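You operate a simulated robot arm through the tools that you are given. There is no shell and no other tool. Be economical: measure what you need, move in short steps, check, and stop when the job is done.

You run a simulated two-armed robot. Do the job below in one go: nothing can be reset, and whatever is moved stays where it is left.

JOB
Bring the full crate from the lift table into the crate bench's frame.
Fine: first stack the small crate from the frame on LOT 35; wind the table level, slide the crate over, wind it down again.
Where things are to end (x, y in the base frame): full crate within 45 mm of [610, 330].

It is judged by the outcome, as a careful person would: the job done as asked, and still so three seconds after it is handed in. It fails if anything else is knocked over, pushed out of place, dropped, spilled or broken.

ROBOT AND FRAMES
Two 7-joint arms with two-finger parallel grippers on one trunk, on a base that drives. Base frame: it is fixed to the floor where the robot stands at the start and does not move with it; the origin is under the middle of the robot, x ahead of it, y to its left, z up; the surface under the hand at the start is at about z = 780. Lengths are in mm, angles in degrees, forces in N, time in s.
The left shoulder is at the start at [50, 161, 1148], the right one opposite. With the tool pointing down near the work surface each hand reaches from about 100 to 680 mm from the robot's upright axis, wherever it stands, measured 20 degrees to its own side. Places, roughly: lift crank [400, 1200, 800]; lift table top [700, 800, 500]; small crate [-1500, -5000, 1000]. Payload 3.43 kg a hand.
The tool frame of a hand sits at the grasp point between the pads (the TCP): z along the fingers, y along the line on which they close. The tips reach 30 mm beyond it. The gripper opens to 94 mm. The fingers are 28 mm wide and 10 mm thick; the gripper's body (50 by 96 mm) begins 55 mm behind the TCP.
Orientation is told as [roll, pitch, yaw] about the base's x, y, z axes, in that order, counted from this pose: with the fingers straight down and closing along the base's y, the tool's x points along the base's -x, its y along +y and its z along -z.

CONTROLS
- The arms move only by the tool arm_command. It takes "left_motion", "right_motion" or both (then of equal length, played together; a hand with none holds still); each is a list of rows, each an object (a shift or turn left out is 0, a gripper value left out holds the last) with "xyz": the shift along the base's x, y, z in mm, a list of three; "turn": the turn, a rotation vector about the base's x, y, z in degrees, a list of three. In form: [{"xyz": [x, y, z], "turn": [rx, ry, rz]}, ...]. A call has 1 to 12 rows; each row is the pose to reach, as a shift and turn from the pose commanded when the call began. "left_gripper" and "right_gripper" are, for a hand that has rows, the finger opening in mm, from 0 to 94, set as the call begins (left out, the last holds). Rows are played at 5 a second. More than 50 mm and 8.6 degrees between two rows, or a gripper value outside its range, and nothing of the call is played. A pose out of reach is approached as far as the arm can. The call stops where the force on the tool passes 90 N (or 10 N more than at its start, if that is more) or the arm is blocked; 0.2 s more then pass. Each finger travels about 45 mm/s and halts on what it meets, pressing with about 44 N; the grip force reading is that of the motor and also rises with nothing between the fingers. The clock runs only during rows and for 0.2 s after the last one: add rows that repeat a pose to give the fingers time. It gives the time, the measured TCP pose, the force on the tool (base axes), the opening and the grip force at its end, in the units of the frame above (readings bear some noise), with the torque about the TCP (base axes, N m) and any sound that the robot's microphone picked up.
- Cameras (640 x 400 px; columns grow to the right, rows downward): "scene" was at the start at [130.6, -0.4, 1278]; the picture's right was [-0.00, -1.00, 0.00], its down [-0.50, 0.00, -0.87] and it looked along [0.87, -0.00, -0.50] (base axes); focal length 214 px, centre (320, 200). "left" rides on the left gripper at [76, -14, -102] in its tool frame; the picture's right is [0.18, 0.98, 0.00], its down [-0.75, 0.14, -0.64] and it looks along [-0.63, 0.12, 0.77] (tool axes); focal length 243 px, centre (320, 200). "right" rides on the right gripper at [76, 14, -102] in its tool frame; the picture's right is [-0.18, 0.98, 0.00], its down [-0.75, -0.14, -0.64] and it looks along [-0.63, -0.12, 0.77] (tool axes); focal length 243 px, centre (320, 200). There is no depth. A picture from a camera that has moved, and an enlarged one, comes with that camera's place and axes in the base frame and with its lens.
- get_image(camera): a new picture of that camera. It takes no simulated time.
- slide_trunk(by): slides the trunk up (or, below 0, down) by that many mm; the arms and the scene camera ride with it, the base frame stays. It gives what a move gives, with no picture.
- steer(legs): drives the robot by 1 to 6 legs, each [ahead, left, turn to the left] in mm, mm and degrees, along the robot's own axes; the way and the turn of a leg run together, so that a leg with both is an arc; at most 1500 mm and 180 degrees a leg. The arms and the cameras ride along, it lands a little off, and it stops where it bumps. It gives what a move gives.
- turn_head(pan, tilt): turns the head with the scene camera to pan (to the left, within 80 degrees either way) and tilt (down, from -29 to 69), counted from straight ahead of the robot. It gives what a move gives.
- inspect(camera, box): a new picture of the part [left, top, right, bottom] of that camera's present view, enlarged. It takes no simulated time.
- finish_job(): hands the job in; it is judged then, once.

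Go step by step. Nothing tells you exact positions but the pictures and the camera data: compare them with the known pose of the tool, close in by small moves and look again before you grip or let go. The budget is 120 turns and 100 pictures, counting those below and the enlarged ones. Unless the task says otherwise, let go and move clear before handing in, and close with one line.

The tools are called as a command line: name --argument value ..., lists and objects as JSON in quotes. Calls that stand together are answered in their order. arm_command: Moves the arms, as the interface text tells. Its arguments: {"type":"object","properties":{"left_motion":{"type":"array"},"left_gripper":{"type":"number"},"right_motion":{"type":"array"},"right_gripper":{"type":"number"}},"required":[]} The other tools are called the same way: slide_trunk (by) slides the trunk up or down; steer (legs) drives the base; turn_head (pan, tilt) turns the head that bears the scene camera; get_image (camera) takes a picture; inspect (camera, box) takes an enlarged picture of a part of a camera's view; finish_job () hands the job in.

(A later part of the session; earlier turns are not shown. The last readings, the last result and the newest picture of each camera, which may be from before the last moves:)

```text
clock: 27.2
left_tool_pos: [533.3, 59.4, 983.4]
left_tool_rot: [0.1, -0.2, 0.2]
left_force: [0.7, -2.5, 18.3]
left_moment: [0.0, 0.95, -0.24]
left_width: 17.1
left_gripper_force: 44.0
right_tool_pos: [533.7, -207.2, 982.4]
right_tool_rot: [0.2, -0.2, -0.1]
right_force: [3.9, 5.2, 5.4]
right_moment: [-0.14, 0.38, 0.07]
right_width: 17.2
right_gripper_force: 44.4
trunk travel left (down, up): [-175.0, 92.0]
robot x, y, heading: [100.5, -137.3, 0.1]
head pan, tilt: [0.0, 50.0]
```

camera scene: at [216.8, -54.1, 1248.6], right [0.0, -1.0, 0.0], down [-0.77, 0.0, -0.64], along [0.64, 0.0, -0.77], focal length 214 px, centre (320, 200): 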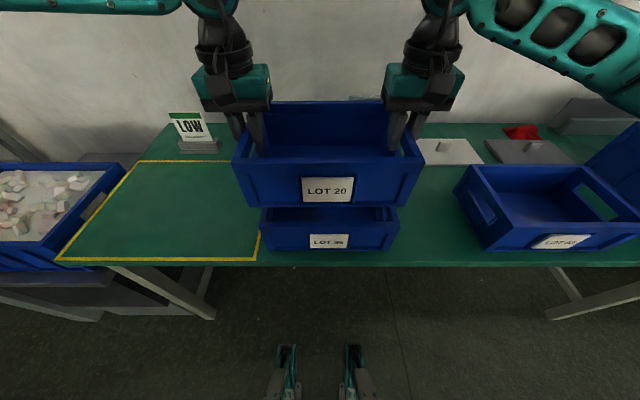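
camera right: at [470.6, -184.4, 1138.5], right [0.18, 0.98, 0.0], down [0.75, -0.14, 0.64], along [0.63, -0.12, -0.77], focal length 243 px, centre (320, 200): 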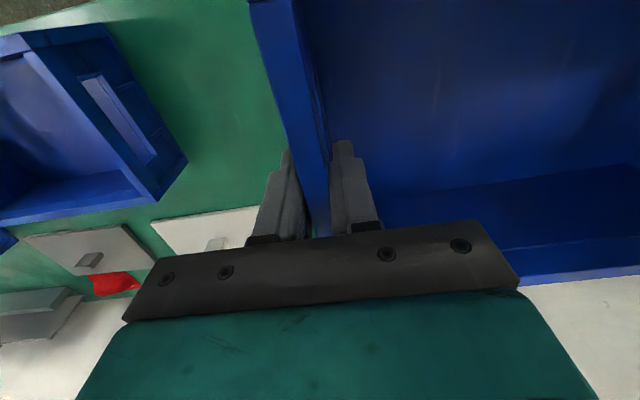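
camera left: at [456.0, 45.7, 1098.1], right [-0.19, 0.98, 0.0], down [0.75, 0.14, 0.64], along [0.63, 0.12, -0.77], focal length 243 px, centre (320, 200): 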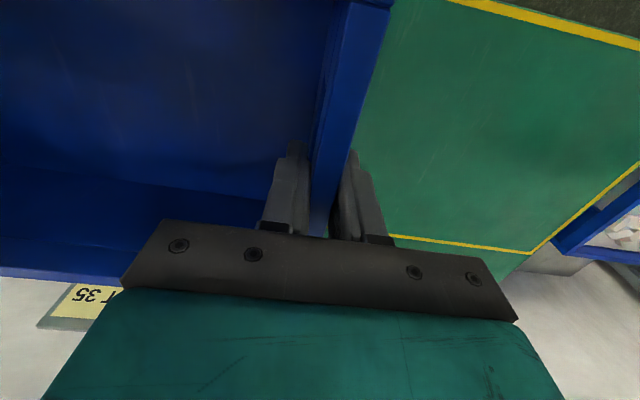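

Contact felt on both sides. I'll release and rise.

arm_command --left_motion '[{"xyz": [0, 0, 0]}, {"xyz": [0, 0, 0]}, {"xyz": [0, 0, 0]}, {"xyz": [0, 0, 0]}]' --right_motion '[{"xyz": [0, 0, 0]}, {"xyz": [0, 0, 0]}, {"xyz": [0, 0, 0]}, {"xyz": [0, 0, 0]}]' --left_gripper 70 --right_gripper 70

arm_command --left_motion '[{"xyz": [0, 0, 20]}, {"xyz": [0, 0, 50]}, {"xyz": [0, 0, 90]}, {"xyz": [0, 0, 130]}]' --right_motion '[{"xyz": [0, 0, 20]}, {"xyz": [0, 0, 50]}, {"xyz": [0, 0, 90]}, {"xyz": [0, 0, 130]}]'

get_image --camera "scene"

get_image --camera "right"

```text
clock: 28.2
left_tool_pos: [532.3, 60.6, 981.2]
left_tool_rot: [0.2, 0.1, 0.2]
left_force: [0.1, -0.5, 0.2]
left_moment: [0.02, 0.01, -0.03]
left_width: 70.0
left_gripper_force: 0.0
right_tool_pos: [533.6, -207.2, 980.9]
right_tool_rot: [0.0, -0.2, -0.1]
right_force: [0.8, -0.6, -0.2]
right_moment: [-0.02, -0.01, 0.02]
right_width: 70.0
right_gripper_force: 0.0
trunk travel left (down, up): [-175.0, 92.0]
robot x, y, heading: [98.9, -137.4, 0.2]
head pan, tilt: [0.0, 50.0]
```

```text
clock: 29.2
left_tool_pos: [531.8, 59.8, 1111.5]
left_tool_rot: [0.1, 0.0, 0.1]
left_force: [-0.5, -0.3, 0.0]
left_moment: [-0.04, -0.03, 0.01]
left_width: 70.0
left_gripper_force: 0.0
right_tool_pos: [533.3, -206.5, 1112.5]
right_tool_rot: [0.1, -0.1, -0.1]
right_force: [-0.1, -0.1, -0.7]
right_moment: [-0.02, 0.02, -0.01]
right_width: 70.0
right_gripper_force: 0.0
trunk travel left (down, up): [-175.0, 92.0]
robot x, y, heading: [98.1, -138.2, -0.1]
head pan, tilt: [0.0, 50.0]
```

```text
62 pictures are left
camera scene: at [216.3, -137.8, 1248.6], right [0.0, -1.0, 0.0], down [-0.77, 0.0, -0.64], along [0.64, 0.0, -0.77], focal length 214 px, centre (320, 200)
```

scene: 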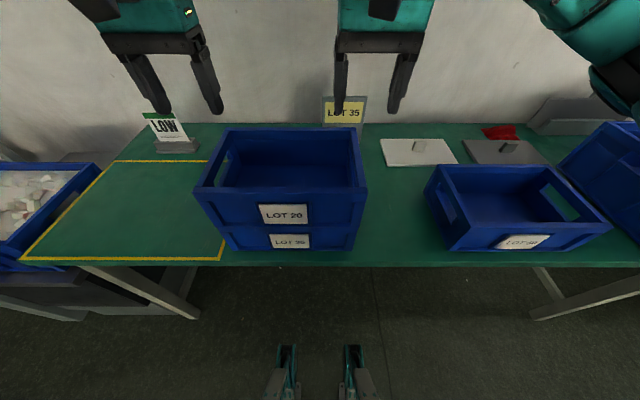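

```text
61 pictures are left
camera right: at [458.4, -191.8, 1215.6], right [0.19, 0.98, 0.0], down [0.75, -0.14, 0.64], along [0.63, -0.12, -0.77], focal length 243 px, centre (320, 200)
```

right: 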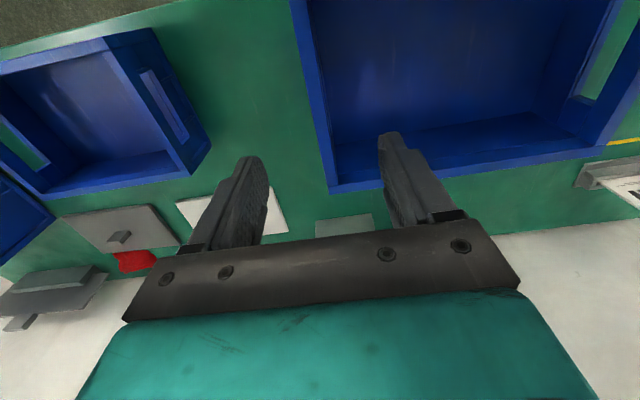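

The stack is good. Next I'll back off 100 mm and drive left in front of the lift table to study the crank.

steer --legs '[[-130, 0, 0], [0, 800, 0]]'

turn_head --pan 30 --tilt 35

get_image --camera "scene"

get_image --camera "left"

```text
clock: 37.5
left_tool_pos: [402.1, 854.3, 1111.5]
left_tool_rot: [0.1, 0.1, -0.2]
left_force: [0.5, 0.1, -0.7]
left_moment: [0.0, 0.02, -0.01]
left_width: 70.1
left_gripper_force: 0.1
right_tool_pos: [401.2, 588.3, 1112.5]
right_tool_rot: [0.2, -0.1, -0.6]
right_force: [0.5, -0.1, 1.0]
right_moment: [0.0, 0.01, 0.0]
right_width: 70.1
right_gripper_force: 0.1
trunk travel left (down, up): [-175.0, 92.0]
robot x, y, heading: [-32.2, 656.9, -0.3]
head pan, tilt: [0.0, 50.0]
```

```text
clock: 38.4
left_tool_pos: [402.2, 854.9, 1112.0]
left_tool_rot: [0.0, -0.1, -0.2]
left_force: [-1.2, -0.2, -0.5]
left_moment: [0.01, -0.02, 0.02]
left_width: 70.1
left_gripper_force: 0.1
right_tool_pos: [401.5, 588.2, 1111.5]
right_tool_rot: [0.1, -0.1, -0.6]
right_force: [-0.3, 0.1, -0.4]
right_moment: [0.02, 0.04, 0.0]
right_width: 69.6
right_gripper_force: 0.1
trunk travel left (down, up): [-175.0, 92.0]
robot x, y, heading: [-33.3, 661.0, -0.1]
head pan, tilt: [30.0, 35.0]
```

```text
60 pictures are left
camera scene: at [84.0, 702.7, 1270.3], right [0.5, -0.87, 0.0], down [-0.5, -0.28, -0.82], along [0.71, 0.41, -0.57], focal length 214 px, centre (320, 200)
```

scene: 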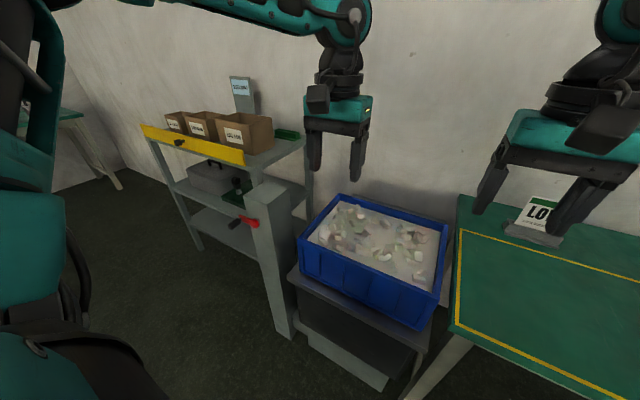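

```text
59 pictures are left
camera left: at [324.6, 839.6, 1214.0], right [-0.18, 0.98, 0.0], down [0.75, 0.14, 0.64], along [0.63, 0.12, -0.77], focal length 243 px, centre (320, 200)
```

left: 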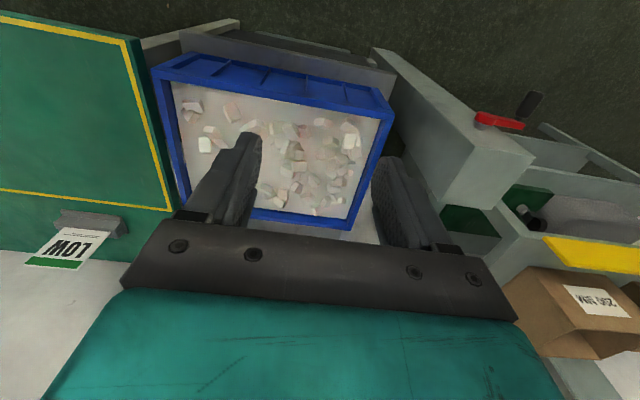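

inspect --camera "scene" --box '[190, 160, 350, 260]'

inspect --camera "left" --box '[400, 60, 640, 230]'

inspect --camera "scene" --box '[270, 180, 480, 390]'

```text
4.00 times, centred on (270, 210) of scene
camera zoom: at [84.0, 702.7, 1270.3], right [0.5, -0.87, 0.0], down [-0.5, -0.28, -0.82], along [0.71, 0.41, -0.57], focal length 858 px, centre (520, 160)
```

zoom: 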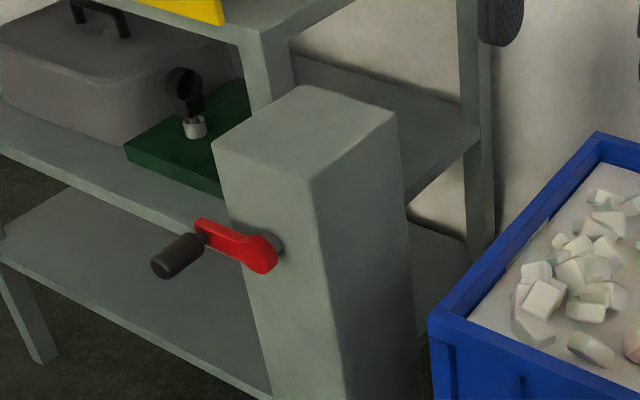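

```text
2.35 times, centred on (520, 145) of left
camera zoom: at [324.6, 839.6, 1214.0], right [-0.18, 0.98, 0.0], down [0.75, 0.14, 0.64], along [0.63, 0.12, -0.77], focal length 571 px, centre (-151, 329)
```

zoom: 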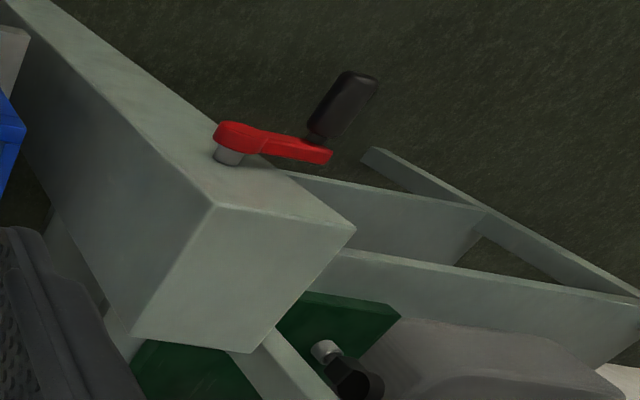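

```text
1.90 times, centred on (375, 285) of scene
camera zoom: at [84.0, 702.7, 1270.3], right [0.5, -0.87, 0.0], down [-0.5, -0.28, -0.82], along [0.71, 0.41, -0.57], focal length 408 px, centre (215, 38)
```

zoom: 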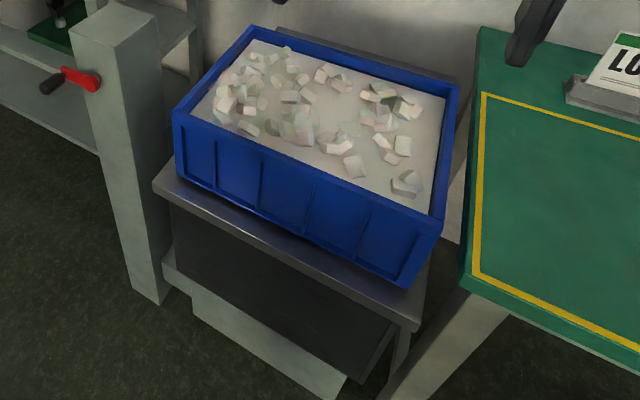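

The crank axis points at the robot from near (430, 1139, 813). Its handle is now on the +y side, spanning roughly x 380–415 at (·, 1196, 815), so the crank radius is about 58. I'll drive left so the left hand is comfortable there, then look closer.

steer --legs '[[0, 220, 0]]'

arm_command --left_motion '[{"xyz": [-5, 40, -20]}, {"xyz": [-10, 80, -60]}, {"xyz": [-12, 110, -110]}, {"xyz": [-12, 120, -150]}, {"xyz": [-12, 120, -180]}, {"xyz": [-12, 120, -180]}]'

get_image --camera "left"

get_image --camera "scene"

```text
clock: 41.0
left_tool_pos: [402.1, 1074.6, 1112.2]
left_tool_rot: [0.0, 0.0, -0.2]
left_force: [-0.1, 0.1, -0.3]
left_moment: [-0.02, 0.03, -0.01]
left_width: 70.0
left_gripper_force: 0.0
right_tool_pos: [401.9, 808.8, 1111.7]
right_tool_rot: [0.1, -0.1, -0.5]
right_force: [-0.8, 0.2, -0.4]
right_moment: [-0.03, 0.04, 0.01]
right_width: 70.0
right_gripper_force: 0.0
trunk travel left (down, up): [-175.0, 92.0]
robot x, y, heading: [-32.0, 880.6, -0.2]
head pan, tilt: [30.0, 35.0]
```

```text
refused: row 2 steps farther than a row can; nothing moved
```

```text
55 pictures are left
camera left: at [325.6, 1059.9, 1214.0], right [-0.18, 0.98, 0.0], down [0.75, 0.14, 0.64], along [0.63, 0.12, -0.77], focal length 243 px, centre (320, 200)
```

left: 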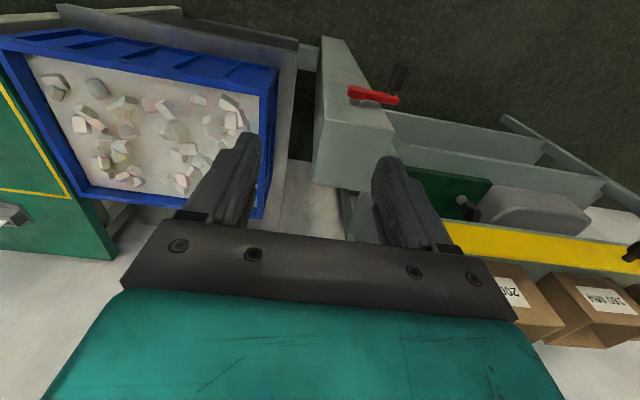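

```text
54 pictures are left
camera scene: at [84.9, 923.1, 1270.4], right [0.5, -0.87, 0.0], down [-0.5, -0.28, -0.82], along [0.71, 0.41, -0.57], focal length 214 px, centre (320, 200)
```

scene: 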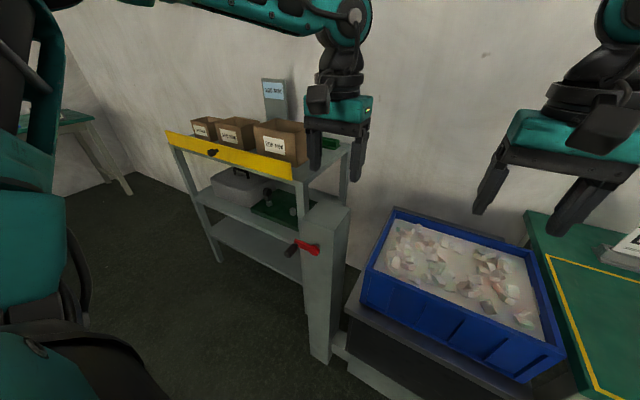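

arm_command --left_motion '[{"xyz": [-5, 40, -20]}, {"xyz": [-8, 75, -50]}, {"xyz": [-12, 105, -85]}, {"xyz": [-12, 120, -125]}, {"xyz": [-12, 120, -160]}, {"xyz": [-12, 120, -180]}, {"xyz": [-12, 120, -180]}]'

inspect --camera "left" --box '[160, 0, 480, 200]'

inspect --camera "scene" --box '[240, 180, 400, 280]'

```text
clock: 42.6
left_tool_pos: [390.6, 1194.4, 930.4]
left_tool_rot: [0.2, 0.0, -0.2]
left_force: [0.5, 0.3, 0.2]
left_moment: [-0.02, 0.02, 0.02]
left_width: 69.9
left_gripper_force: 0.0
right_tool_pos: [401.1, 809.1, 1112.3]
right_tool_rot: [0.1, -0.1, -0.5]
right_force: [-0.9, -0.9, -0.6]
right_moment: [0.03, 0.0, -0.04]
right_width: 70.1
right_gripper_force: 0.0
trunk travel left (down, up): [-175.0, 92.0]
robot x, y, heading: [-28.8, 879.3, -0.3]
head pan, tilt: [30.0, 35.0]
```

```text
2.00 times, centred on (320, 100) of left
camera zoom: at [313.9, 1180.3, 1033.9], right [-0.18, 0.98, 0.0], down [0.75, 0.14, 0.64], along [0.63, 0.12, -0.77], focal length 485 px, centre (320, 400)
```

zoom: 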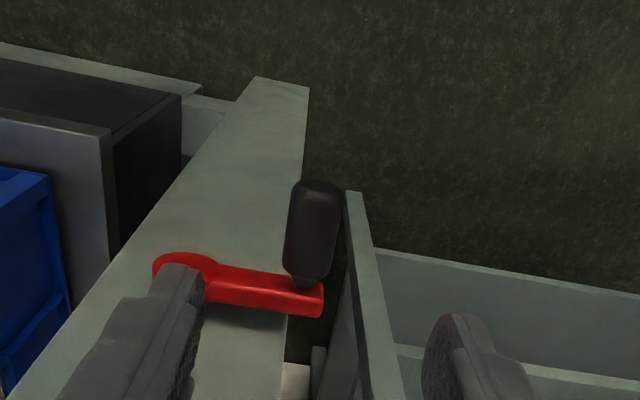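

```text
4.00 times, centred on (320, 230) of scene
camera zoom: at [84.9, 922.9, 1270.4], right [0.5, -0.87, 0.0], down [-0.5, -0.28, -0.82], along [0.71, 0.41, -0.57], focal length 858 px, centre (320, 80)
```

zoom: 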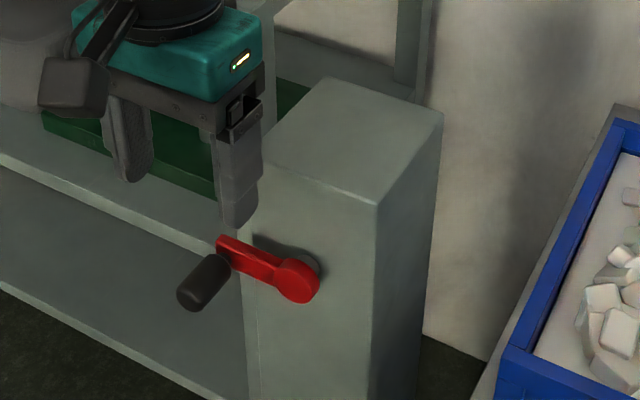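

The handle centre comes out near (397, 1193, 819), about 22 mm thick. I'll lower over it and close.

arm_command --left_motion '[{"xyz": [3, -1, -40]}, {"xyz": [3, -1, -80]}, {"xyz": [3, -1, -111]}, {"xyz": [3, -1, -111]}]'

arm_command --left_motion '[{"xyz": [0, 0, 0]}, {"xyz": [0, 0, 0]}, {"xyz": [0, 0, 0]}, {"xyz": [0, 0, 0]}, {"xyz": [0, 0, 0]}]' --left_gripper 0

inspect --camera "scene" --box '[240, 180, 400, 280]'

get_image --camera "left"

```text
clock: 43.6
left_tool_pos: [392.7, 1192.2, 820.0]
left_tool_rot: [0.2, 0.1, -0.4]
left_force: [-0.1, -1.1, 0.6]
left_moment: [-0.01, 0.01, -0.02]
left_width: 69.8
left_gripper_force: 0.1
right_tool_pos: [401.4, 808.9, 1111.8]
right_tool_rot: [0.1, -0.2, -0.6]
right_force: [-0.9, -0.7, 0.7]
right_moment: [0.02, 0.0, -0.04]
right_width: 69.8
right_gripper_force: 0.0
trunk travel left (down, up): [-175.0, 92.0]
robot x, y, heading: [-32.3, 879.1, 0.0]
head pan, tilt: [30.0, 35.0]
```

```text
clock: 44.8
left_tool_pos: [392.5, 1191.3, 819.2]
left_tool_rot: [0.0, 0.0, -0.2]
left_force: [-1.2, -7.0, -2.3]
left_moment: [0.03, -0.24, 0.38]
left_width: 26.7
left_gripper_force: 44.5
right_tool_pos: [401.1, 808.5, 1111.4]
right_tool_rot: [0.1, -0.1, -0.5]
right_force: [0.1, -0.2, 0.1]
right_moment: [0.03, -0.01, -0.04]
right_width: 69.9
right_gripper_force: 0.1
trunk travel left (down, up): [-175.0, 92.0]
robot x, y, heading: [-31.7, 879.2, -0.4]
head pan, tilt: [30.0, 35.0]
```

```text
4.00 times, centred on (320, 230) of scene
camera zoom: at [85.0, 922.3, 1270.4], right [0.5, -0.87, 0.0], down [-0.5, -0.28, -0.82], along [0.71, 0.41, -0.57], focal length 858 px, centre (320, 80)
```

zoom: 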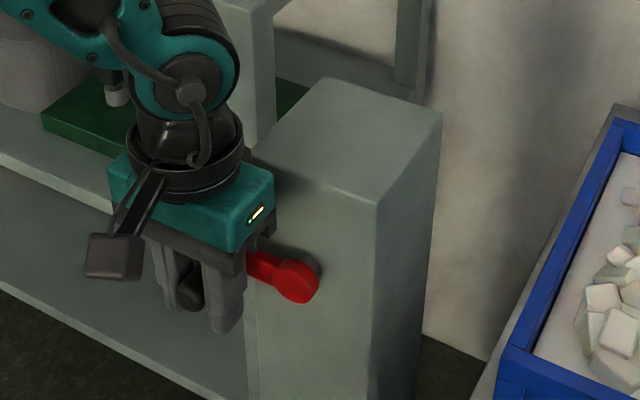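

```text
50 pictures are left
camera left: at [316.4, 1177.6, 922.2], right [-0.18, 0.98, 0.0], down [0.75, 0.14, 0.64], along [0.63, 0.12, -0.77], focal length 243 px, centre (320, 200)
```

left: 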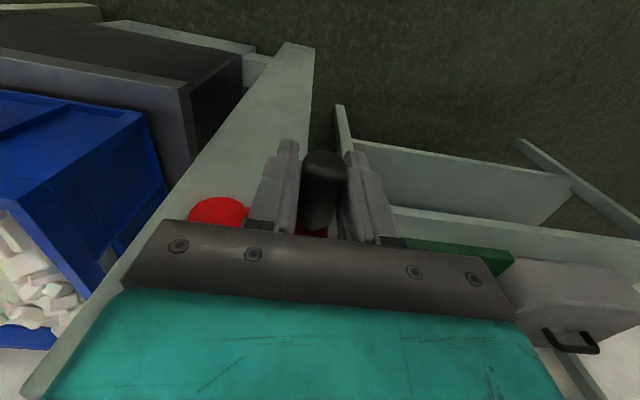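

The handle is held. I'll try a 30° turn clockwise (handle up) and read the forces.

arm_command --left_motion '[{"xyz": [0, -1.3, 9.7]}, {"xyz": [0, -4.8, 18.8]}, {"xyz": [0, -9.9, 27.2]}, {"xyz": [0, -9.9, 27.2]}]'

inspect --camera "scene" --box '[240, 180, 400, 280]'

```text
clock: 45.8
left_tool_pos: [392.5, 1191.8, 842.4]
left_tool_rot: [0.6, 0.6, 0.0]
left_force: [5.5, 32.5, -33.2]
left_moment: [0.56, 0.41, -0.2]
left_width: 22.0
left_gripper_force: 45.3
right_tool_pos: [403.0, 813.1, 1111.1]
right_tool_rot: [-0.1, 0.1, -0.5]
right_force: [0.0, -0.6, -0.6]
right_moment: [0.0, 0.01, 0.01]
right_width: 69.8
right_gripper_force: 0.0
trunk travel left (down, up): [-175.0, 92.0]
robot x, y, heading: [-28.5, 882.4, -0.4]
head pan, tilt: [30.0, 35.0]
```

```text
4.00 times, centred on (320, 230) of scene
camera zoom: at [87.6, 927.8, 1269.8], right [0.5, -0.87, 0.0], down [-0.5, -0.29, -0.82], along [0.71, 0.4, -0.58], focal length 858 px, centre (320, 80)
```

zoom: 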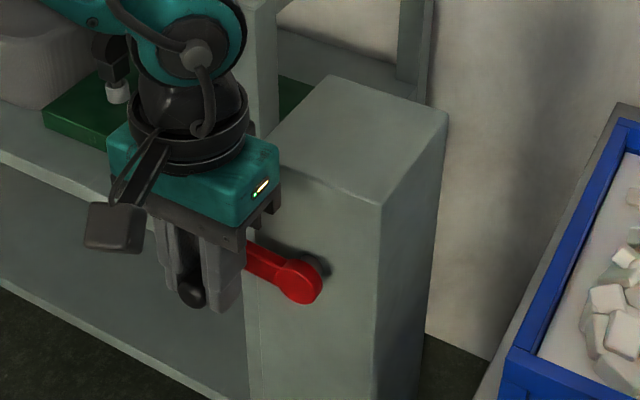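

The hand slipped up the handle at about 33 N and the crank didn't turn. I'll regrip centred on the handle and try the other direction.

arm_command --left_motion '[{"xyz": [0, 0, 0]}, {"xyz": [0, 0, 0]}, {"xyz": [0, 0, -10]}, {"xyz": [0, -2, -27]}, {"xyz": [0, -2, -27]}]' --left_gripper 50

arm_command --left_motion '[{"xyz": [0, 0, 0]}, {"xyz": [0, 0, 0]}, {"xyz": [0, 0, 0]}, {"xyz": [0, 0, 0]}]' --left_gripper 0

arm_command --left_motion '[{"xyz": [0, 0, -9]}, {"xyz": [0, -1, -14]}, {"xyz": [0, -1, -14]}]'

inspect --camera "scene" --box '[240, 180, 400, 280]'

```text
clock: 47.0
left_tool_pos: [393.5, 1181.2, 819.7]
left_tool_rot: [0.2, 0.0, -0.3]
left_force: [-0.4, -0.8, 1.0]
left_moment: [0.0, -0.01, -0.02]
left_width: 49.9
left_gripper_force: 0.0
right_tool_pos: [401.8, 809.6, 1112.3]
right_tool_rot: [0.2, -0.2, -0.5]
right_force: [-0.9, -0.1, -0.1]
right_moment: [0.01, -0.02, 0.01]
right_width: 70.0
right_gripper_force: 0.0
trunk travel left (down, up): [-175.0, 92.0]
robot x, y, heading: [-33.2, 878.0, -0.3]
head pan, tilt: [30.0, 35.0]
```

```text
clock: 48.0
left_tool_pos: [393.7, 1191.0, 817.8]
left_tool_rot: [0.9, 0.1, 0.1]
left_force: [3.0, 53.1, 6.2]
left_moment: [-0.02, -1.28, -0.04]
left_width: 26.9
left_gripper_force: 45.0
right_tool_pos: [400.6, 812.7, 1113.5]
right_tool_rot: [-0.3, -0.1, -0.6]
right_force: [-0.1, -0.1, 0.1]
right_moment: [0.01, -0.01, 0.01]
right_width: 70.1
right_gripper_force: 0.0
trunk travel left (down, up): [-175.0, 92.0]
robot x, y, heading: [-33.2, 880.5, -0.1]
head pan, tilt: [30.0, 35.0]
```

```text
clock: 48.8
left_tool_pos: [393.9, 1189.2, 801.5]
left_tool_rot: [0.8, 0.3, 0.0]
left_force: [7.1, 44.6, -11.9]
left_moment: [-0.04, -0.68, 0.0]
left_width: 27.0
left_gripper_force: 45.1
right_tool_pos: [402.9, 811.1, 1112.1]
right_tool_rot: [-0.2, -0.1, -0.5]
right_force: [0.2, -0.1, 0.6]
right_moment: [-0.03, -0.01, 0.0]
right_width: 70.1
right_gripper_force: 0.1
trunk travel left (down, up): [-175.0, 92.0]
robot x, y, heading: [-31.8, 880.8, -0.4]
head pan, tilt: [30.0, 35.0]
```

```text
4.00 times, centred on (320, 230) of scene
camera zoom: at [86.1, 927.0, 1269.9], right [0.5, -0.87, 0.0], down [-0.5, -0.29, -0.82], along [0.71, 0.4, -0.58], focal length 858 px, centre (320, 80)
```

zoom: 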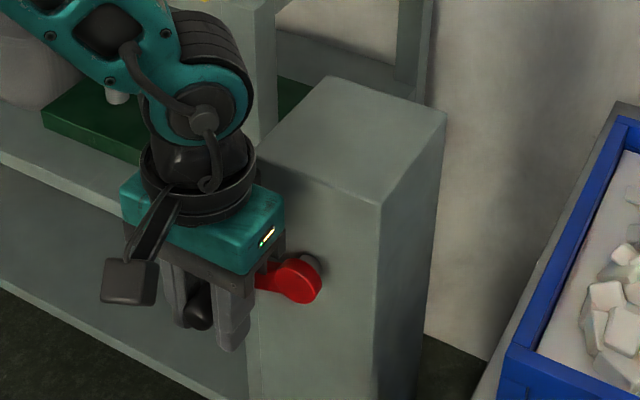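

The crank turns in this direction (handle down). I'll follow the circle to the bottom (centre ≈ (1135, 815), R ≈ 56.5) and watch whether the crate rises.

arm_command --left_motion '[{"xyz": [-1, 9, -4.5]}, {"xyz": [-2, 5.6, -14.4]}, {"xyz": [-3, -2.3, -26.7]}, {"xyz": [-3, -13.1, -36.6]}, {"xyz": [-3, -26, -43.3]}, {"xyz": [-3, -40.3, -46.5]}, {"xyz": [-3, -40.3, -46.5]}]'

get_image --camera "scene"

```text
clock: 50.4
left_tool_pos: [377.9, 1160.4, 790.0]
left_tool_rot: [0.2, 0.3, -0.1]
left_force: [17.6, 21.5, -33.3]
left_moment: [0.41, -0.28, 0.09]
left_width: 22.3
left_gripper_force: 45.3
left hand out of reach, approached as far as the arm can: row 3, 4, 5, 6, 7
right_tool_pos: [405.5, 810.3, 1109.7]
right_tool_rot: [-0.1, 0.2, -0.5]
right_force: [0.2, 0.0, -0.1]
right_moment: [-0.02, -0.02, 0.01]
right_width: 70.0
right_gripper_force: 0.1
trunk travel left (down, up): [-175.0, 92.0]
robot x, y, heading: [-32.4, 881.2, -0.4]
head pan, tilt: [30.0, 35.0]
```

```text
47 pictures are left
camera scene: at [88.4, 926.2, 1269.6], right [0.5, -0.87, 0.0], down [-0.5, -0.29, -0.82], along [0.71, 0.4, -0.58], focal length 214 px, centre (320, 200)
```

scene: 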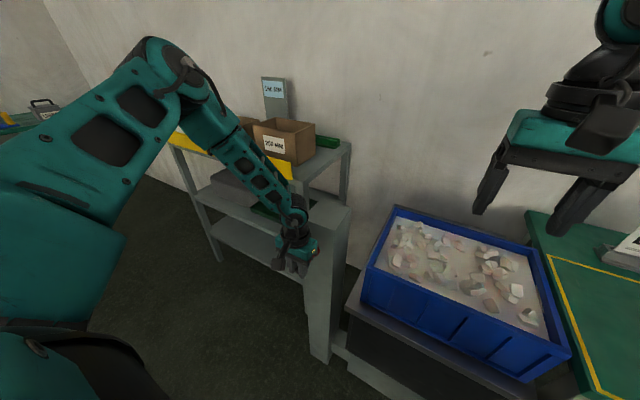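

arm_command --left_motion '[{"xyz": [0, 0, 0]}, {"xyz": [0, 0, 0]}, {"xyz": [0, 0, 0]}, {"xyz": [0, 0, 30]}, {"xyz": [0, 0, 70]}, {"xyz": [0, 0, 110]}]' --right_motion '[{"xyz": [0, 0, 30]}, {"xyz": [-30, 0, 60]}, {"xyz": [-60, 0, 90]}, {"xyz": [-90, 0, 120]}, {"xyz": [-100, 0, 130]}, {"xyz": [-100, 0, 130]}]' --left_gripper 60

slide_trunk --by -170

inspect --camera "scene" --box '[220, 160, 420, 300]'

get_image --camera "scene"

```text
clock: 51.8
left_tool_pos: [375.5, 1155.4, 903.1]
left_tool_rot: [-0.1, 0.0, -0.3]
left_force: [0.0, 0.2, 0.8]
left_moment: [0.03, 0.0, 0.0]
left_width: 59.9
left_gripper_force: 0.1
right_tool_pos: [302.4, 808.7, 1241.5]
right_tool_rot: [0.1, 0.0, -0.6]
right_force: [-0.3, -0.2, -0.3]
right_moment: [0.01, 0.0, 0.0]
right_width: 70.2
right_gripper_force: 0.0
trunk travel left (down, up): [-175.0, 92.0]
robot x, y, heading: [-32.9, 881.2, -0.5]
head pan, tilt: [30.0, 35.0]
```

```text
clock: 53.3
left_tool_pos: [384.3, 1153.3, 773.7]
left_tool_rot: [-0.3, -2.6, -0.2]
left_force: [-12.2, 0.8, 32.0]
left_moment: [-0.49, -1.96, -0.2]
left_width: 59.9
left_gripper_force: 0.0
right_tool_pos: [299.5, 809.4, 1098.4]
right_tool_rot: [0.2, -0.2, -0.4]
right_force: [-1.0, 0.5, 0.6]
right_moment: [0.0, 0.0, 0.02]
right_width: 69.8
right_gripper_force: 0.1
trunk travel left (down, up): [-30.0, 236.0]
robot x, y, heading: [-31.4, 881.1, -0.0]
head pan, tilt: [30.0, 35.0]
stopped: the force on the tool passed its limit at 111 N (the readings are from after the stop); the commanded pose is now the measured one
```

```text
2.86 times, centred on (320, 230) of scene
camera zoom: at [81.3, 922.6, 1126.3], right [0.5, -0.87, 0.0], down [-0.49, -0.29, -0.82], along [0.71, 0.41, -0.57], focal length 613 px, centre (320, 114)
```

zoom: 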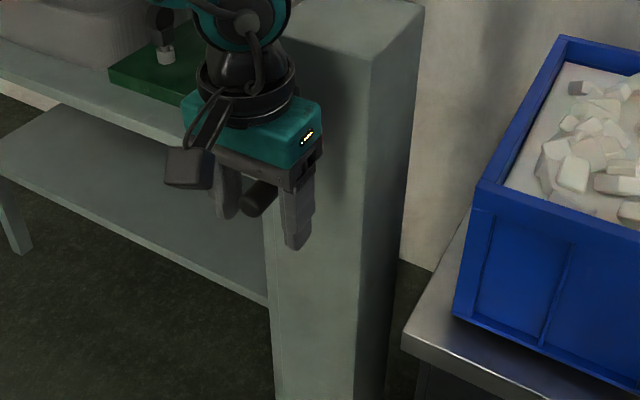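

```text
45 pictures are left
camera scene: at [81.3, 922.6, 1126.3], right [0.5, -0.87, 0.0], down [-0.49, -0.29, -0.82], along [0.71, 0.41, -0.57], focal length 214 px, centre (320, 200)
```

scene: 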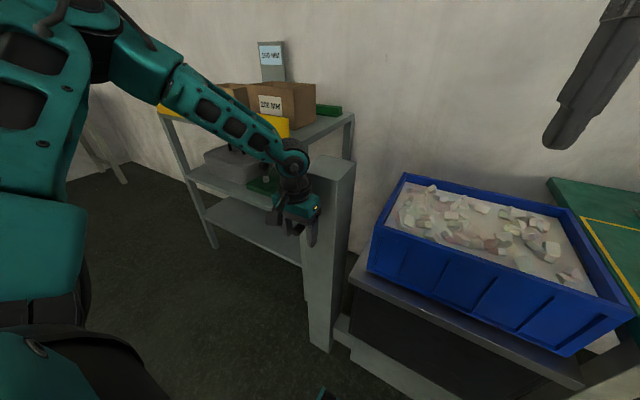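

I lowered the hand onto the handle along with the trunk, which was my oversight. I'll raise the left hand straight off it and look at the crank.

arm_command --left_motion '[{"xyz": [0, 0, 30]}, {"xyz": [0, 0, 70]}, {"xyz": [0, 0, 110]}, {"xyz": [0, 0, 150]}, {"xyz": [0, 0, 180]}]'

inspect --camera "scene" --box '[240, 160, 400, 260]'

inspect --camera "left" --box '[160, 0, 480, 200]'

```text
clock: 54.5
left_tool_pos: [384.1, 1153.7, 948.6]
left_tool_rot: [-0.1, -1.7, 0.0]
left_force: [0.0, 0.0, 0.7]
left_moment: [-0.02, 0.01, 0.0]
left_width: 59.9
left_gripper_force: 0.1
right_tool_pos: [301.5, 809.5, 1096.6]
right_tool_rot: [0.1, -0.1, -0.4]
right_force: [-0.2, 0.0, -0.7]
right_moment: [0.0, 0.0, -0.02]
right_width: 70.0
right_gripper_force: 0.1
trunk travel left (down, up): [-30.0, 236.0]
robot x, y, heading: [-30.9, 879.5, -0.2]
head pan, tilt: [30.0, 35.0]
```

```text
4.00 times, centred on (320, 210) of scene
camera zoom: at [84.4, 923.4, 1125.8], right [0.5, -0.87, 0.0], down [-0.5, -0.29, -0.82], along [0.71, 0.41, -0.57], focal length 858 px, centre (320, 160)
```

zoom: 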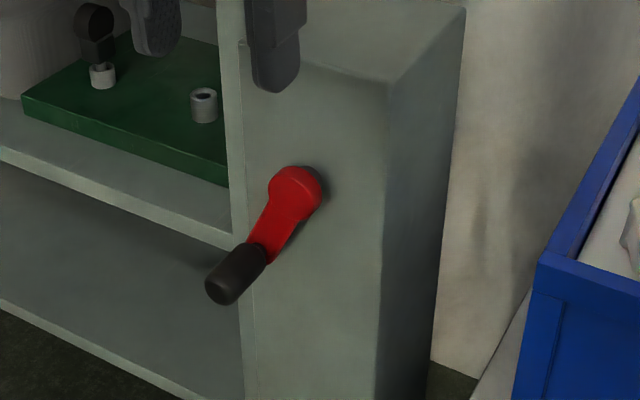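

```text
2.00 times, centred on (320, 100) of left
camera zoom: at [303.7, 1140.9, 1050.1], right [-0.18, 0.98, -0.01], down [0.73, 0.14, 0.66], along [0.65, 0.12, -0.75], focal length 485 px, centre (320, 400)
```

zoom: 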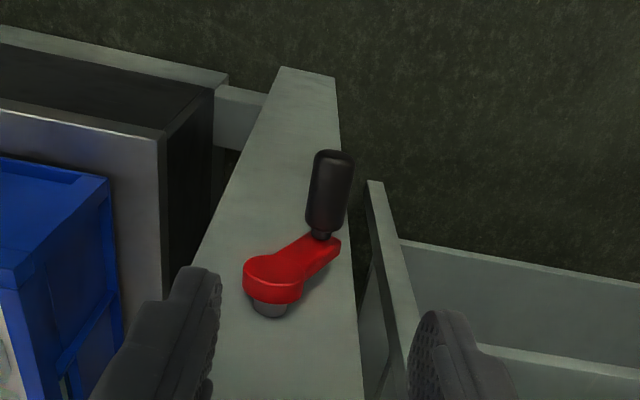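

The crank now stands at about -60°, handle at (396, 1163, 769), with the axis near (1137, 816) and radius 54. It turns freely this way, so the other way was probably the bottom stop. I'll shift the base a little for arm room and regrip.

steer --legs '[[-30, -40, 0]]'

arm_command --left_motion '[{"xyz": [18, 25, -10], "turn": [0, 0.8, 0]}, {"xyz": [36, 49, -45], "turn": [0, 1.7, 0]}, {"xyz": [36, 49, -90], "turn": [0, 1.7, 0]}, {"xyz": [36, 49, -135], "turn": [0, 1.7, 0]}, {"xyz": [36, 49, -178], "turn": [0, 1.7, 0]}, {"xyz": [36, 49, -178], "turn": [0, 1.7, 0]}]'

inspect --camera "left" --box '[160, 50, 480, 250]'

```text
clock: 55.5
left_tool_pos: [352.9, 1114.7, 949.2]
left_tool_rot: [-0.1, -1.8, 0.0]
left_force: [0.0, 0.2, 0.8]
left_moment: [-0.01, -0.01, -0.03]
left_width: 59.8
left_gripper_force: 0.1
right_tool_pos: [271.8, 768.2, 1096.6]
right_tool_rot: [0.1, -0.1, -0.4]
right_force: [-0.2, -0.8, -0.3]
right_moment: [0.02, -0.01, -0.02]
right_width: 70.0
right_gripper_force: 0.1
trunk travel left (down, up): [-30.0, 236.0]
robot x, y, heading: [-61.0, 837.9, -0.1]
head pan, tilt: [30.0, 35.0]
```

```text
clock: 56.9
left_tool_pos: [391.6, 1164.4, 771.4]
left_tool_rot: [-0.1, 0.0, 0.1]
left_force: [-0.3, 2.7, 2.1]
left_moment: [-0.17, -0.08, 0.09]
left_width: 60.1
left_gripper_force: 0.1
right_tool_pos: [271.6, 769.4, 1096.9]
right_tool_rot: [-0.1, -0.1, -0.4]
right_force: [1.1, 0.1, -0.6]
right_moment: [0.0, -0.04, 0.01]
right_width: 69.8
right_gripper_force: 0.1
trunk travel left (down, up): [-30.0, 236.0]
robot x, y, heading: [-61.1, 838.7, -0.0]
head pan, tilt: [30.0, 35.0]
```

```text
2.00 times, centred on (320, 150) of left
camera zoom: at [314.3, 1150.7, 873.5], right [-0.18, 0.98, 0.0], down [0.75, 0.14, 0.64], along [0.63, 0.12, -0.77], focal length 485 px, centre (320, 300)
```

zoom: 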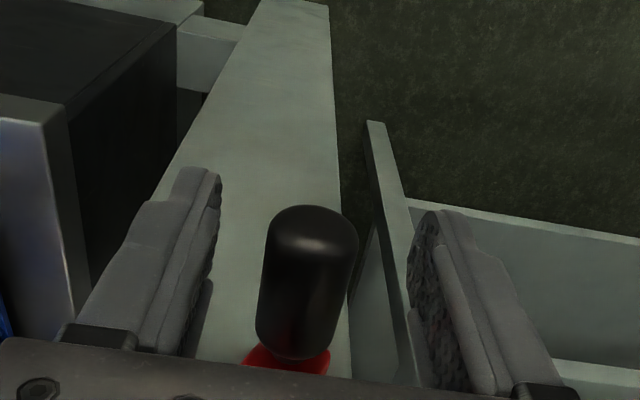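

arm_command --left_motion '[{"xyz": [-1, -2, -2]}, {"xyz": [-1, -2, -2]}, {"xyz": [-1, -2, -2]}, {"xyz": [-1, -2, -2]}, {"xyz": [-1, -13, -6.7]}, {"xyz": [-1, -27, -8.5]}, {"xyz": [-1, -45.5, -5.2]}, {"xyz": [-1, -61.7, 4.1]}, {"xyz": [-1, -73.8, 18.5]}, {"xyz": [-1, -80.2, 36.1]}, {"xyz": [-1, -80.2, 36.1]}]' --left_gripper 0

inspect --camera "scene" --box '[230, 130, 430, 260]'

```text
clock: 58.2
left_tool_pos: [391.0, 1164.6, 770.3]
left_tool_rot: [1.1, -1.1, 1.2]
left_force: [-17.4, 13.9, 22.1]
left_moment: [-0.8, -1.15, -1.05]
left_width: 27.3
left_gripper_force: 45.1
right_tool_pos: [269.5, 770.8, 1097.4]
right_tool_rot: [0.3, -0.2, -0.2]
right_force: [0.0, 1.2, -0.3]
right_moment: [0.03, -0.03, -0.03]
right_width: 70.0
right_gripper_force: 0.1
trunk travel left (down, up): [-30.0, 236.0]
robot x, y, heading: [-62.8, 839.3, 0.0]
head pan, tilt: [30.0, 35.0]
stopped in row 6 (left hand): the force on the tool passed its limit at 100 N (the readings are from after the stop); the commanded pose is now the measured one
```

```text
3.08 times, centred on (330, 195) of scene
camera zoom: at [51.4, 884.4, 1125.9], right [0.5, -0.86, 0.0], down [-0.49, -0.29, -0.82], along [0.71, 0.41, -0.57], focal length 660 px, centre (289, 215)
```

zoom: 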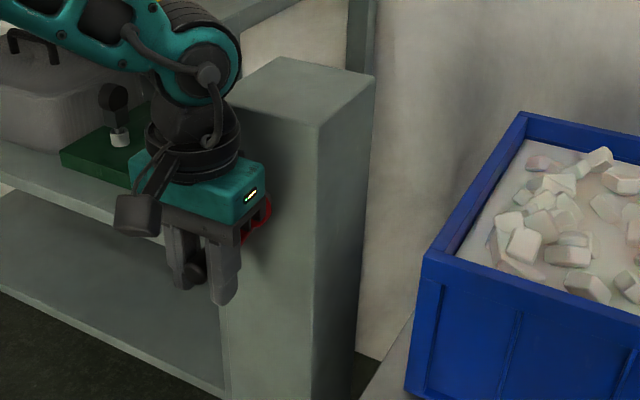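

The push was blocked near the bottom, and it looks as if the gripper body touches the crank hub. I'll release, tilt the hand 40° so the fingers point forward and down with the body away from the hub, and regrip.

arm_command --left_motion '[{"xyz": [0, 0, 0]}, {"xyz": [0, 0, 0]}, {"xyz": [0, 0, 0]}, {"xyz": [0, 0, 30]}, {"xyz": [-20, 0, 60], "turn": [0, -7, 0]}, {"xyz": [-40, 0, 90], "turn": [-1, -15, -1]}, {"xyz": [-60, 0, 90], "turn": [-1, -23, -1]}, {"xyz": [-66, 0, 85], "turn": [-1, -31, -1]}, {"xyz": [-66, 0, 78], "turn": [-1, -39, -1]}, {"xyz": [-66, 0, 78], "turn": [-1, -39, -1]}]' --left_gripper 60

get_image --camera "left"

inspect --camera "scene" --box '[230, 130, 430, 260]'

```text
clock: 60.4
left_tool_pos: [327.7, 1162.1, 847.8]
left_tool_rot: [-1.1, -39.8, 1.0]
left_force: [0.2, -0.3, -0.5]
left_moment: [-0.01, 0.03, -0.03]
left_width: 59.8
left_gripper_force: 0.1
right_tool_pos: [272.8, 772.1, 1097.1]
right_tool_rot: [0.1, -0.1, -0.3]
right_force: [-0.5, 0.1, 0.7]
right_moment: [0.0, 0.01, 0.01]
right_width: 69.8
right_gripper_force: 0.1
trunk travel left (down, up): [-30.0, 236.0]
robot x, y, heading: [-65.0, 841.4, -0.2]
head pan, tilt: [30.0, 35.0]
```

```text
40 pictures are left
camera left: at [203.0, 1147.9, 877.8], right [-0.15, 0.98, -0.13], down [0.17, 0.16, 0.97], along [0.98, 0.12, -0.19], focal length 243 px, centre (320, 200)
```

left: 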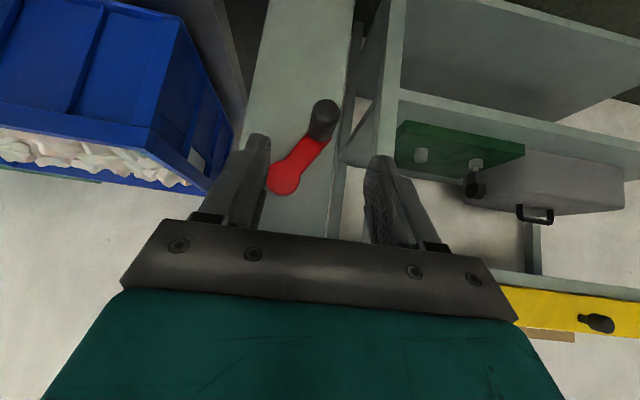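

```text
3.08 times, centred on (330, 195) of scene
camera zoom: at [54.4, 884.6, 1125.8], right [0.5, -0.87, 0.0], down [-0.5, -0.29, -0.82], along [0.71, 0.41, -0.57], focal length 660 px, centre (289, 215)
```

zoom: 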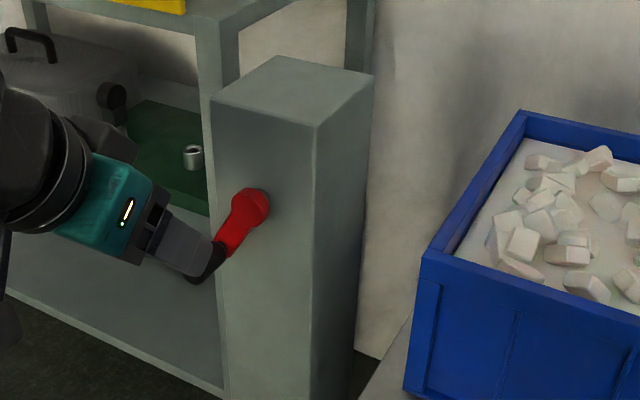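

arm_command --left_motion '[{"xyz": [20, 1, -25], "turn": [1, 0, -1]}, {"xyz": [41, 2, -49], "turn": [1, 0, -1]}, {"xyz": [62, 2, -73], "turn": [1, 0, -1]}, {"xyz": [62, 2, -73], "turn": [1, 0, -1]}]'

arm_command --left_motion '[{"xyz": [0, 0, 0]}, {"xyz": [0, 0, 0]}, {"xyz": [0, 0, 0]}, {"xyz": [0, 0, 0]}]' --left_gripper 0

inspect --camera "left" --box '[200, 60, 440, 240]'

```text
clock: 61.4
left_tool_pos: [390.6, 1165.6, 774.2]
left_tool_rot: [0.3, -39.8, -1.0]
left_force: [0.2, -0.7, -0.3]
left_moment: [-0.03, -0.02, -0.02]
left_width: 60.0
left_gripper_force: 0.0
right_tool_pos: [273.1, 771.8, 1097.1]
right_tool_rot: [0.1, -0.1, -0.1]
right_force: [0.4, 0.7, 0.7]
right_moment: [0.0, -0.01, -0.01]
right_width: 70.1
right_gripper_force: 0.2
trunk travel left (down, up): [-30.0, 236.0]
robot x, y, heading: [-62.8, 837.6, 0.3]
head pan, tilt: [30.0, 35.0]
```

```text
clock: 62.4
left_tool_pos: [389.0, 1165.2, 773.5]
left_tool_rot: [0.2, -39.8, -0.9]
left_force: [1.2, -2.8, 0.8]
left_moment: [-0.02, 0.22, -0.02]
left_width: 27.0
left_gripper_force: 44.8
right_tool_pos: [272.7, 771.2, 1096.9]
right_tool_rot: [0.0, -0.1, -0.3]
right_force: [-0.1, 0.4, -0.6]
right_moment: [0.02, 0.04, -0.01]
right_width: 70.3
right_gripper_force: 0.0
trunk travel left (down, up): [-30.0, 236.0]
robot x, y, heading: [-62.8, 836.7, -0.1]
head pan, tilt: [30.0, 35.0]
```

```text
2.22 times, centred on (320, 150) of left
camera zoom: at [264.9, 1152.4, 804.3], right [-0.13, 0.99, -0.11], down [0.17, 0.13, 0.98], along [0.98, 0.11, -0.19], focal length 539 px, centre (320, 311)
```

zoom: 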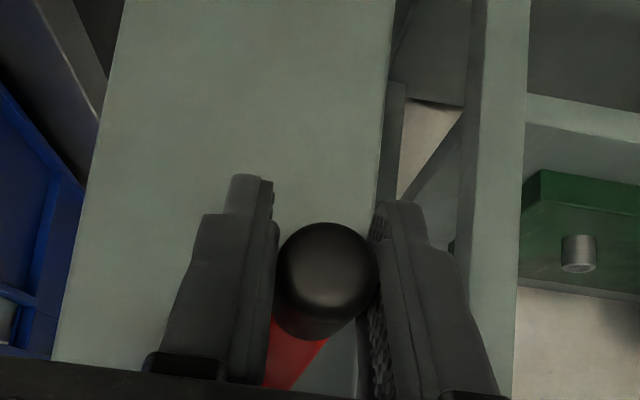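

arm_command --left_motion '[{"xyz": [0, -9, -5.5]}, {"xyz": [0, -18, -8]}, {"xyz": [0, -27, -9]}, {"xyz": [0, -27, -9]}]'

inspect --camera "scene" --box '[230, 130, 430, 260]'

```text
clock: 63.4
left_tool_pos: [390.8, 1138.0, 766.5]
left_tool_rot: [0.5, -39.8, -0.9]
left_force: [-1.4, 8.8, 13.0]
left_moment: [0.0, 0.08, 0.12]
left_width: 26.7
left_gripper_force: 44.7
right_tool_pos: [272.2, 772.1, 1097.7]
right_tool_rot: [0.1, -0.1, -0.2]
right_force: [-0.1, -0.2, 0.0]
right_moment: [-0.01, -0.02, -0.03]
right_width: 69.9
right_gripper_force: 0.1
trunk travel left (down, up): [-30.0, 236.0]
robot x, y, heading: [-62.9, 840.4, 0.0]
head pan, tilt: [30.0, 35.0]
```

```text
3.08 times, centred on (330, 195) of scene
camera zoom: at [53.5, 884.6, 1126.0], right [0.5, -0.87, 0.0], down [-0.5, -0.29, -0.82], along [0.71, 0.41, -0.57], focal length 660 px, centre (289, 215)
```

zoom: 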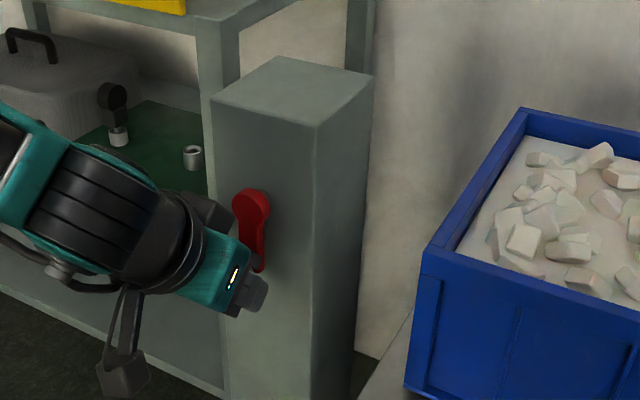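

It turns with only about 9 N now, and the crate seems to be rising. I'll wind a full turn.

arm_command --left_motion '[{"xyz": [0, -25.8, 7.9]}, {"xyz": [0, -44.6, 26.8]}, {"xyz": [0, -51.5, 52.5]}, {"xyz": [0, -44.6, 78.2]}, {"xyz": [0, -25.8, 97.1]}, {"xyz": [0, 0, 104]}, {"xyz": [0, 25.8, 97.1]}, {"xyz": [0, 44.6, 78.2]}, {"xyz": [0, 51.5, 52.5]}, {"xyz": [0, 44.6, 26.8]}, {"xyz": [0, 25.8, 7.9]}, {"xyz": [0, 0, 1]}]'

inspect --camera "scene" --box '[230, 130, 430, 260]'

```text
clock: 66.0
left_tool_pos: [389.1, 1137.0, 765.4]
left_tool_rot: [0.2, -39.5, -0.8]
left_force: [1.2, 5.7, 5.2]
left_moment: [0.01, 1.41, -0.15]
left_width: 26.8
left_gripper_force: 44.7
right_tool_pos: [272.4, 771.4, 1097.1]
right_tool_rot: [0.1, 0.0, -0.2]
right_force: [0.9, 0.6, -0.8]
right_moment: [0.01, -0.03, 0.01]
right_width: 70.2
right_gripper_force: 0.1
trunk travel left (down, up): [-30.0, 236.0]
robot x, y, heading: [-60.9, 841.3, -0.2]
head pan, tilt: [30.0, 35.0]
```

```text
3.08 times, centred on (330, 195) of scene
camera zoom: at [54.3, 884.5, 1125.9], right [0.5, -0.87, 0.0], down [-0.5, -0.29, -0.82], along [0.71, 0.41, -0.57], focal length 660 px, centre (289, 215)
```

zoom: 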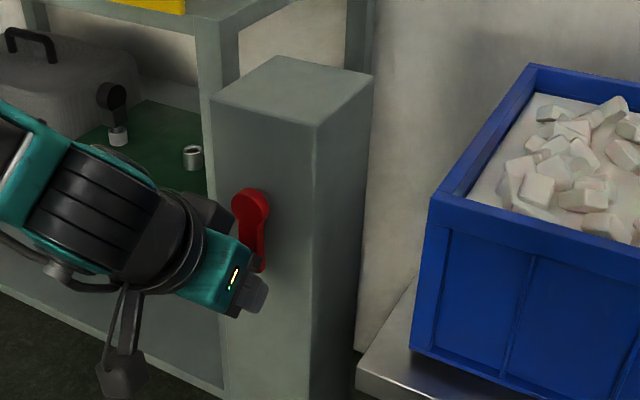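

The crank works, and the crate rose by about 60 mm in one turn. I'll look at the table level against the bench.

turn_head --pan -10 --tilt 40

get_image --camera "scene"

```text
clock: 67.0
left_tool_pos: [389.2, 1137.6, 765.3]
left_tool_rot: [0.2, -39.7, -1.0]
left_force: [-3.1, -0.8, -5.2]
left_moment: [0.0, -0.29, -0.07]
left_width: 26.8
left_gripper_force: 44.8
right_tool_pos: [272.6, 771.7, 1096.3]
right_tool_rot: [0.0, -0.1, -0.2]
right_force: [-0.1, 0.7, -0.2]
right_moment: [0.0, 0.01, -0.01]
right_width: 69.8
right_gripper_force: 0.0
trunk travel left (down, up): [-30.0, 236.0]
robot x, y, heading: [-62.2, 839.9, -0.2]
head pan, tilt: [-10.0, 40.0]
```

```text
35 pictures are left
camera scene: at [61.9, 825.9, 1118.2], right [-0.17, -0.99, 0.0], down [-0.63, 0.11, -0.77], along [0.75, -0.13, -0.64], focal length 214 px, centre (320, 200)
```

scene: 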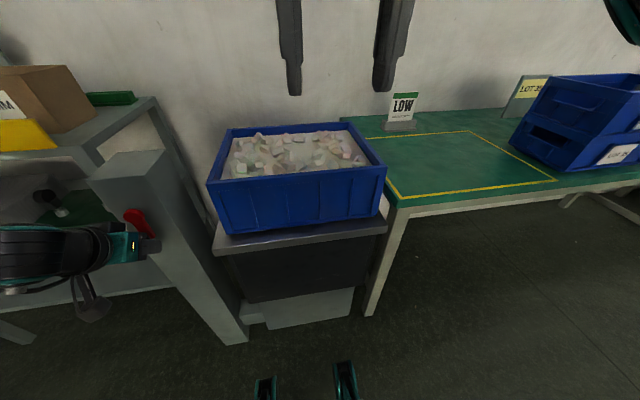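

inspect --camera "scene" --box '[200, 100, 440, 270]'

```text
2.35 times, centred on (320, 185) of scene
camera zoom: at [61.9, 825.9, 1118.2], right [-0.17, -0.99, 0.0], down [-0.63, 0.11, -0.77], along [0.75, -0.13, -0.64], focal length 505 px, centre (320, 235)
```

zoom: 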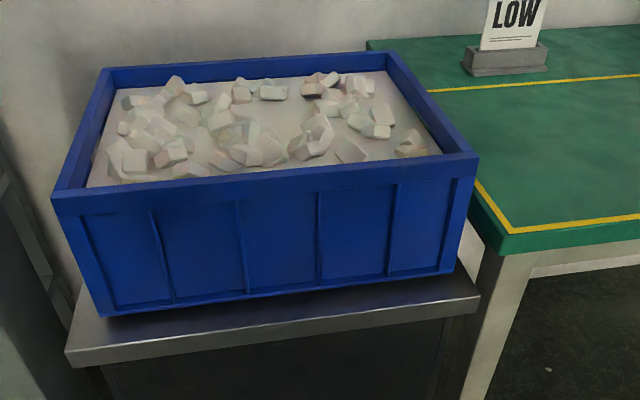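

At the present estimate the table top is at about z 722, against 780 for the bench, so it needs roughly one more turn. I'll wind one and re-measure.

arm_command --left_motion '[{"xyz": [0, -25.8, 7.9]}, {"xyz": [0, -44.6, 26.8]}, {"xyz": [0, -51.5, 52.5]}, {"xyz": [0, -44.6, 78.2]}, {"xyz": [0, -25.8, 97.1]}, {"xyz": [0, 0, 104]}, {"xyz": [0, 25.8, 97.1]}, {"xyz": [0, 44.6, 78.2]}, {"xyz": [0, 51.5, 52.5]}, {"xyz": [0, 44.6, 26.8]}, {"xyz": [0, 25.8, 7.9]}, {"xyz": [0, 0, 0]}]'

inspect --camera "scene" --box '[200, 100, 440, 270]'

```text
clock: 69.6
left_tool_pos: [389.2, 1135.4, 766.1]
left_tool_rot: [0.0, -39.7, -0.9]
left_force: [5.5, 4.8, 2.6]
left_moment: [0.0, 1.37, -0.08]
left_width: 26.8
left_gripper_force: 44.8
right_tool_pos: [273.3, 770.3, 1097.8]
right_tool_rot: [0.1, 0.0, -0.3]
right_force: [-0.4, -1.2, 0.7]
right_moment: [0.01, 0.0, 0.01]
right_width: 70.1
right_gripper_force: 0.0
trunk travel left (down, up): [-30.0, 236.0]
robot x, y, heading: [-63.5, 840.4, -0.1]
head pan, tilt: [-10.0, 40.0]
```

```text
2.35 times, centred on (320, 185) of scene
camera zoom: at [62.2, 825.7, 1118.3], right [-0.17, -0.98, 0.0], down [-0.63, 0.11, -0.77], along [0.75, -0.13, -0.64], focal length 505 px, centre (320, 235)
```

zoom: 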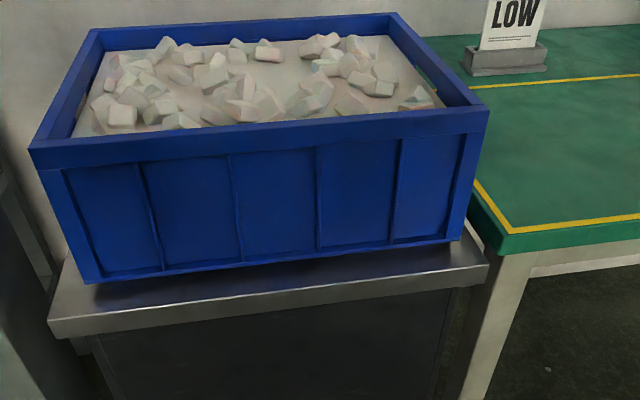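

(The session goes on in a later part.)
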